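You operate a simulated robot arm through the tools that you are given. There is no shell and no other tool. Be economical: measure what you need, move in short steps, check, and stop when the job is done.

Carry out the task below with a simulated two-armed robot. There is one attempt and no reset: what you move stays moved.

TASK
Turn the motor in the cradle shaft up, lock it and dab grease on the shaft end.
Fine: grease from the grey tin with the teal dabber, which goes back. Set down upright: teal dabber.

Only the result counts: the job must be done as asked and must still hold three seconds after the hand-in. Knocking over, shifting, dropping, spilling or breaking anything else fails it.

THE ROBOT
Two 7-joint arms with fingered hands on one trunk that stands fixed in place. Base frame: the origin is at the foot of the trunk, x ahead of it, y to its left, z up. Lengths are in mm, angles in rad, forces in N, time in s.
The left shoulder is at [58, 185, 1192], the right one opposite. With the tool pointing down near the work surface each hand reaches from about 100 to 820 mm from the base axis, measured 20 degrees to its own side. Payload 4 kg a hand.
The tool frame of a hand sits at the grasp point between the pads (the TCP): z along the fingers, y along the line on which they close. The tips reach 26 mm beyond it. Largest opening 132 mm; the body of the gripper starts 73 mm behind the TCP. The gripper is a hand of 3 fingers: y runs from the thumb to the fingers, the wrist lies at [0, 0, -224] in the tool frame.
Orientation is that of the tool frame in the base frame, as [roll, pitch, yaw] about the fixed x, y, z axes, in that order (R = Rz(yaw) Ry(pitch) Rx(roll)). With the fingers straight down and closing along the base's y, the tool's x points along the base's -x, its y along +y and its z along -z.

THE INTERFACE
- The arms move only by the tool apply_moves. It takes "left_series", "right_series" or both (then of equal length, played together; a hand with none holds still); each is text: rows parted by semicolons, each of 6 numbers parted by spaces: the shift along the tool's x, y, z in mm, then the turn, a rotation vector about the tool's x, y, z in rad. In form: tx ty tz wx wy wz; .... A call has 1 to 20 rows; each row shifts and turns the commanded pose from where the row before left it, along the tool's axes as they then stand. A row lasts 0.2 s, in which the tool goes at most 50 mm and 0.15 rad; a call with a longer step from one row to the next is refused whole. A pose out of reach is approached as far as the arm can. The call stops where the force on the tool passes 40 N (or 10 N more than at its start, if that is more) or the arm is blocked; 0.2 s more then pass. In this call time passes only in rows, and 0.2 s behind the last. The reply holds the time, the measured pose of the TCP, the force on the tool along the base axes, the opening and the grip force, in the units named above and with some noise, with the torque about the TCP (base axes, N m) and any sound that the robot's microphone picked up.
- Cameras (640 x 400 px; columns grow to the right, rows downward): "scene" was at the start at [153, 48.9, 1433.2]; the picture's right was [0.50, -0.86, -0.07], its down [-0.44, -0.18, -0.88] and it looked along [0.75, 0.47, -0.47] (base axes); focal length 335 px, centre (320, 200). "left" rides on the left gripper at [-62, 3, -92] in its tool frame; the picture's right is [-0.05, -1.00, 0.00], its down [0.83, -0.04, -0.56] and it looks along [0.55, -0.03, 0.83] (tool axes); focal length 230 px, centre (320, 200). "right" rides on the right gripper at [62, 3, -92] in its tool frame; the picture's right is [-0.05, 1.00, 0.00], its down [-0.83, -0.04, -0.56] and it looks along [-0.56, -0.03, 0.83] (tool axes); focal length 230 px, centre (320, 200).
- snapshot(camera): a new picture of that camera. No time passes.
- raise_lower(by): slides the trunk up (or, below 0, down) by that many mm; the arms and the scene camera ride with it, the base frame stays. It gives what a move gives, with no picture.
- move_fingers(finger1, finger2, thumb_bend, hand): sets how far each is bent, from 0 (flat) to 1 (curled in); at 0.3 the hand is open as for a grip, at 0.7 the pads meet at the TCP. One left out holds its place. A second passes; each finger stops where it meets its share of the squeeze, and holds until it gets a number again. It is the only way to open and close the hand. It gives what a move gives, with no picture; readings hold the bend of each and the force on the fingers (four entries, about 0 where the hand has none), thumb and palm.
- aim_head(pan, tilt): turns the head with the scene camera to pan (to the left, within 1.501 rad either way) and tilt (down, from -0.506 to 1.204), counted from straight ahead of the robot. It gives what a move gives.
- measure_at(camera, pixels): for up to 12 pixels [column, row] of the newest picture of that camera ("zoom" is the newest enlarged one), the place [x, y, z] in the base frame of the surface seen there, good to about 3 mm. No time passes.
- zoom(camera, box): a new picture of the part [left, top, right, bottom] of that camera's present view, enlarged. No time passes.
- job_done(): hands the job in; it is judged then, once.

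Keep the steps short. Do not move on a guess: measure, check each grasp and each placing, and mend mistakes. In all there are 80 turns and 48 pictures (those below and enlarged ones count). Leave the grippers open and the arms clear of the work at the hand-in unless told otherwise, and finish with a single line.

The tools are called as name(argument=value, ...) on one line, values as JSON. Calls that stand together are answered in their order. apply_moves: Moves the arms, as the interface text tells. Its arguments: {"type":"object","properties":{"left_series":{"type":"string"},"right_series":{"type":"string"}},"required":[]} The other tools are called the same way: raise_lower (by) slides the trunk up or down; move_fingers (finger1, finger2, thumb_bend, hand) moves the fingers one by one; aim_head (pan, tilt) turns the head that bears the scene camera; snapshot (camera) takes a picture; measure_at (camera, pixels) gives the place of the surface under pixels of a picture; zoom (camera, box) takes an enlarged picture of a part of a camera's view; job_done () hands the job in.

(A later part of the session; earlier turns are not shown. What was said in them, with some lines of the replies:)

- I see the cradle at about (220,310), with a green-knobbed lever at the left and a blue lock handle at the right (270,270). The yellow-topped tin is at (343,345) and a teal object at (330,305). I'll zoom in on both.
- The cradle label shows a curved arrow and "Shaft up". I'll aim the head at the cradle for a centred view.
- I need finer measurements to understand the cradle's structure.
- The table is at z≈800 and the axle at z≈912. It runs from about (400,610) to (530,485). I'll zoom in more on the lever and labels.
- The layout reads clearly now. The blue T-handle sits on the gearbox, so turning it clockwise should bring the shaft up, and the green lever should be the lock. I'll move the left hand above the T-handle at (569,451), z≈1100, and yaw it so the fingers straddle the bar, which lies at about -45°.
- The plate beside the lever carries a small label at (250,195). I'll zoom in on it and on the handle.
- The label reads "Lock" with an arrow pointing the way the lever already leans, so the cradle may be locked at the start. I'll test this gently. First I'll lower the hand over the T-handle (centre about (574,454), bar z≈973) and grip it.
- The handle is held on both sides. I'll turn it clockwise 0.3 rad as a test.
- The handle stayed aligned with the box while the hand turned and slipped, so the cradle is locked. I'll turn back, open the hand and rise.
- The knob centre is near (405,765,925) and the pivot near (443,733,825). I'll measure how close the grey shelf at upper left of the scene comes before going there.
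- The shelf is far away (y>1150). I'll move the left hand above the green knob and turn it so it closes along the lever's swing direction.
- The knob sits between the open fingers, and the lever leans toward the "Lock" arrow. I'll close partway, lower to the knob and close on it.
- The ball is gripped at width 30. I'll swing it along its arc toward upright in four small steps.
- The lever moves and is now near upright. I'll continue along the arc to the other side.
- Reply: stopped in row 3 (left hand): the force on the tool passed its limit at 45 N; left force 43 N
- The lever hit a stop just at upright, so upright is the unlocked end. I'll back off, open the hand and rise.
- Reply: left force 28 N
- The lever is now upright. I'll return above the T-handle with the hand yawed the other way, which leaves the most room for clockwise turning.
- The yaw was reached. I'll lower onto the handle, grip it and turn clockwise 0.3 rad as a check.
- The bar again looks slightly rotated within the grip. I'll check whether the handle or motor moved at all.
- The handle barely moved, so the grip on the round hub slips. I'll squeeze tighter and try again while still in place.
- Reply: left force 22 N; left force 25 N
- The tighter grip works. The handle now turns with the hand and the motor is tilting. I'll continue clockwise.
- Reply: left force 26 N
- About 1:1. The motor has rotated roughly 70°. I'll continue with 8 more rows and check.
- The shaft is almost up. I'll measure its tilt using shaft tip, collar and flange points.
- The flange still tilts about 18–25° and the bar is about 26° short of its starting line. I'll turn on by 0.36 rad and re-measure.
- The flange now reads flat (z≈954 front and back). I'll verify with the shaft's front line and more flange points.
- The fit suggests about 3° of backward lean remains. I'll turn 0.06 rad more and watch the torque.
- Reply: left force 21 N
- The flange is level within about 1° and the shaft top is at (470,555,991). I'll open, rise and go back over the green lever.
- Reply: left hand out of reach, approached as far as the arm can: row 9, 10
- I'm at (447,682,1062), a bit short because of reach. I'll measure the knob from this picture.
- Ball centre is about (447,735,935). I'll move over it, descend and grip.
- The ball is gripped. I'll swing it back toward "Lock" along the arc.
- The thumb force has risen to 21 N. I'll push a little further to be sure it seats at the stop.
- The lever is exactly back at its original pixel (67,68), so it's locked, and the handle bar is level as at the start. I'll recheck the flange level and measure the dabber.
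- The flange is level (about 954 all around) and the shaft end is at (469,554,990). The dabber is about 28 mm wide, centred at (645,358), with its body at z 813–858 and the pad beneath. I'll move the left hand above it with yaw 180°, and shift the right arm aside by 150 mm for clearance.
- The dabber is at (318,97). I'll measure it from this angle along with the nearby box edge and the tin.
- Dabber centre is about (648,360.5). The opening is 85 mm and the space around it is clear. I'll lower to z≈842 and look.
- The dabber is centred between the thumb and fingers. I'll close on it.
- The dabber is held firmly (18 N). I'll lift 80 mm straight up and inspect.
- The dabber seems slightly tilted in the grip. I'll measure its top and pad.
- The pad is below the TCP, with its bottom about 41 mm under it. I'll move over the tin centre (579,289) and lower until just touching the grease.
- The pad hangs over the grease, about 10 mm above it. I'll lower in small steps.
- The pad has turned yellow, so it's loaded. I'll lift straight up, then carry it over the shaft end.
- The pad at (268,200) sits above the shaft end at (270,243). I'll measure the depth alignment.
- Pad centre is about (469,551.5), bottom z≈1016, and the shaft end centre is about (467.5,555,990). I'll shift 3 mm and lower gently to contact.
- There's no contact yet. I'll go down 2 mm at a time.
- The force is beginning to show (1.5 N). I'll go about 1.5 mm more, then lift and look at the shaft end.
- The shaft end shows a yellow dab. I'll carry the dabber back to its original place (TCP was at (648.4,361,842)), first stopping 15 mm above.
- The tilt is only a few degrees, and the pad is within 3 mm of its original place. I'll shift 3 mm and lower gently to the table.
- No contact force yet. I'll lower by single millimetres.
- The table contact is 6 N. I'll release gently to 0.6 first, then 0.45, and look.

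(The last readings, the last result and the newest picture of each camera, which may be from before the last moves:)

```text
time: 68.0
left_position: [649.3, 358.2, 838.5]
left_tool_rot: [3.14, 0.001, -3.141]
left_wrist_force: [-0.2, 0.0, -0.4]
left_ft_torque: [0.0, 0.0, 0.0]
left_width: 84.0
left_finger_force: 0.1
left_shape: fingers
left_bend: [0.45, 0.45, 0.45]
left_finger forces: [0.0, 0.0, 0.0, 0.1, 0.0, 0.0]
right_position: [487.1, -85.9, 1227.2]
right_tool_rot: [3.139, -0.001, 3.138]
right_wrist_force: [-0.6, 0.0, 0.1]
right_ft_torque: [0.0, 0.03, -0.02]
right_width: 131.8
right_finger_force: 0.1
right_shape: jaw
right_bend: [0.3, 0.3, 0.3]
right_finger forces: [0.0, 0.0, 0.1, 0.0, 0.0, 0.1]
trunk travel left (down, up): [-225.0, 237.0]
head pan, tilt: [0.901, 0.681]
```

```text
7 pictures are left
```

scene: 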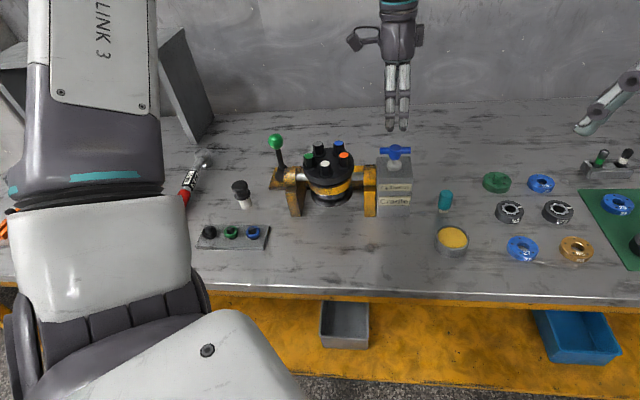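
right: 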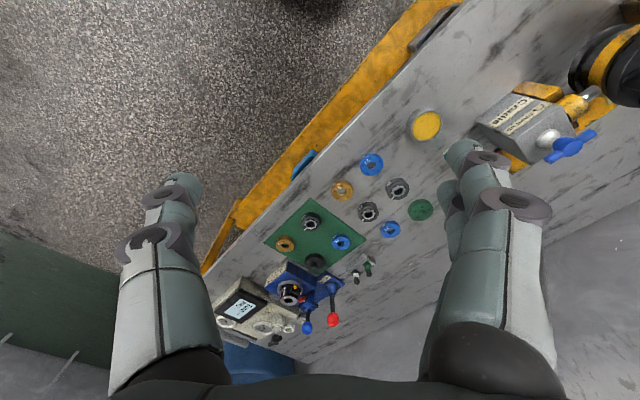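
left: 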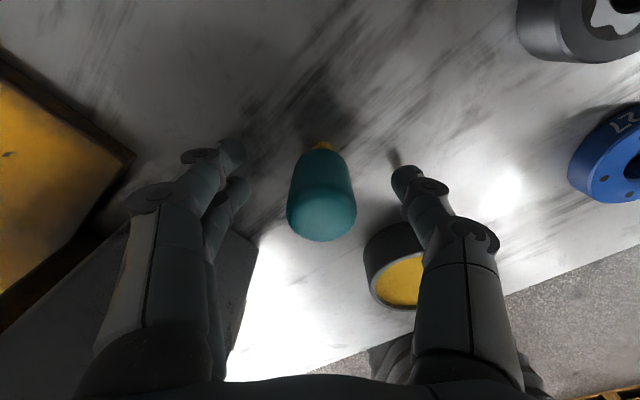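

The dabber stands upright and free, in the same spot as before. I'll raise the hand clear, open it fully and move it away from the work.

apply_moves(left_series="0 0 -40 0 0 0;0 0 -50 0 0 0;0 0 -50 0 0 0;0 0 -50 0 0 0;0 0 -50 0 0 0;0 0 -50 0 0 0;30 10 -30 0 0 0;30 10 -30 0 0 0;30 10 -30 0 0 0;30 10 -20 0 0 0;30 10 0 0 0 0;30 10 0 0 0 0;30 10 0 0 0 0")

move_fingers(hand="left", finger1=0.3, finger2=0.3, thumb_bend=0.3)

snapshot(camera="scene")

zoom(camera="scene", box=[230, 120, 480, 276])

```text
time: 70.8
left_position: [434.5, 429.5, 1237.8]
left_tool_rot: [-3.14, 0.003, 3.141]
left_wrist_force: [0.9, -0.3, 0.6]
left_ft_torque: [0.0, -0.04, -0.04]
left_width: 84.1
left_finger_force: 0.2
left_shape: fingers
left_bend: [0.45, 0.45, 0.45]
left_finger forces: [0.0, 0.0, 0.0, 0.1, 0.0, 0.0]
right_position: [485.3, -84.2, 1228.1]
right_tool_rot: [3.141, 0.001, 3.139]
right_wrist_force: [0.5, -0.4, -0.4]
right_ft_torque: [0.01, 0.0, -0.04]
right_width: 131.9
right_finger_force: 0.1
right_shape: jaw
right_bend: [0.3, 0.3, 0.3]
right_finger forces: [0.1, 0.0, 0.0, 0.1, 0.0, 0.0]
trunk travel left (down, up): [-225.0, 237.0]
head pan, tilt: [0.901, 0.681]
```

```text
time: 71.8
left_position: [435.5, 428.0, 1238.1]
left_tool_rot: [3.138, 0.001, -3.141]
left_wrist_force: [0.4, 0.2, 0.0]
left_ft_torque: [-0.01, 0.0, 0.0]
left_width: 134.0
left_finger_force: 0.2
left_shape: fingers
left_bend: [0.3, 0.3, 0.3]
left_finger forces: [0.0, 0.0, 0.0, 0.0, 0.0, 0.0]
right_position: [487.0, -85.5, 1227.5]
right_tool_rot: [-3.141, 0.001, 3.137]
right_wrist_force: [1.0, -0.2, 0.4]
right_ft_torque: [0.01, -0.01, 0.0]
right_width: 132.0
right_finger_force: 0.1
right_shape: jaw
right_bend: [0.3, 0.3, 0.3]
right_finger forces: [0.0, 0.0, 0.0, 0.0, 0.0, 0.0]
trunk travel left (down, up): [-225.0, 237.0]
head pan, tilt: [0.901, 0.681]
```

```text
6 pictures are left
```

scene: 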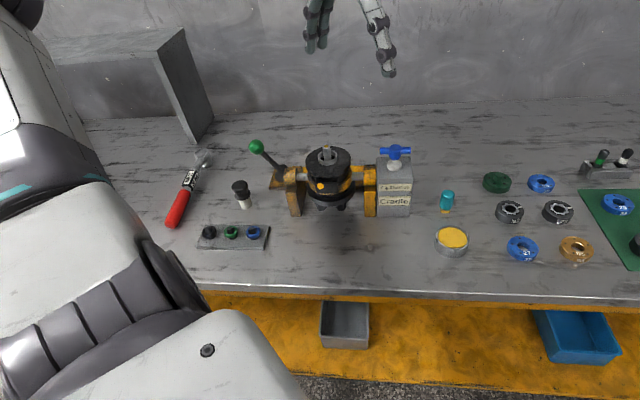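

```text
2.56 times, centred on (355, 198) of scene
```

zoom: 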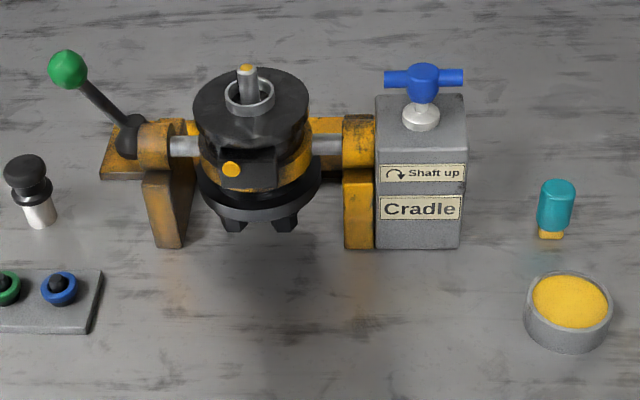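

Everything stands in place. I'll take one close look at the shaft end and flange.

zoom(camera="scene", box=[295, 135, 365, 179])

measure_at(camera="zoom", pixels=[[200, 300], [280, 320], [400, 290], [150, 250], [240, 135], [400, 130], [440, 150], [190, 170]])

```text
9.09 times, centred on (330, 157) of scene
```

zoom: 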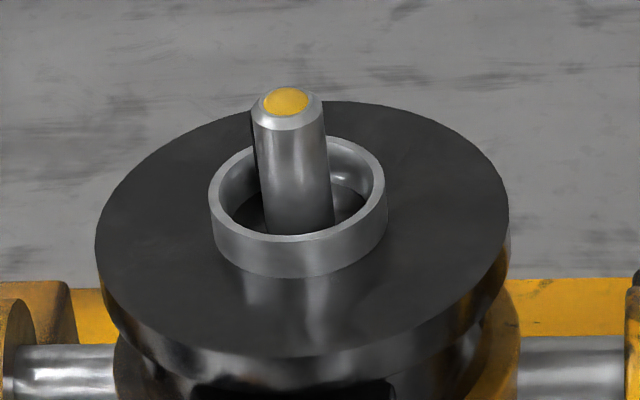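

```text
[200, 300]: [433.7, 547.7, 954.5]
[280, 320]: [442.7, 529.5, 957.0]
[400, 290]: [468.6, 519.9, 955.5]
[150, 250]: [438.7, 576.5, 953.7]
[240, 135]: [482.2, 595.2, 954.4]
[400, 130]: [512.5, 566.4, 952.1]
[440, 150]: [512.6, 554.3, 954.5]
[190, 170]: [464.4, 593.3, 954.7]
```

The shaft end is greased, the flange is level, the lever is at lock, and the dabber is back upright. I'm handing in.

job_done()

```text
The job is handed in.
```

The motor is locked shaft up with grease on the shaft end, and the teal dabber stands upright about 5 mm from where it started.
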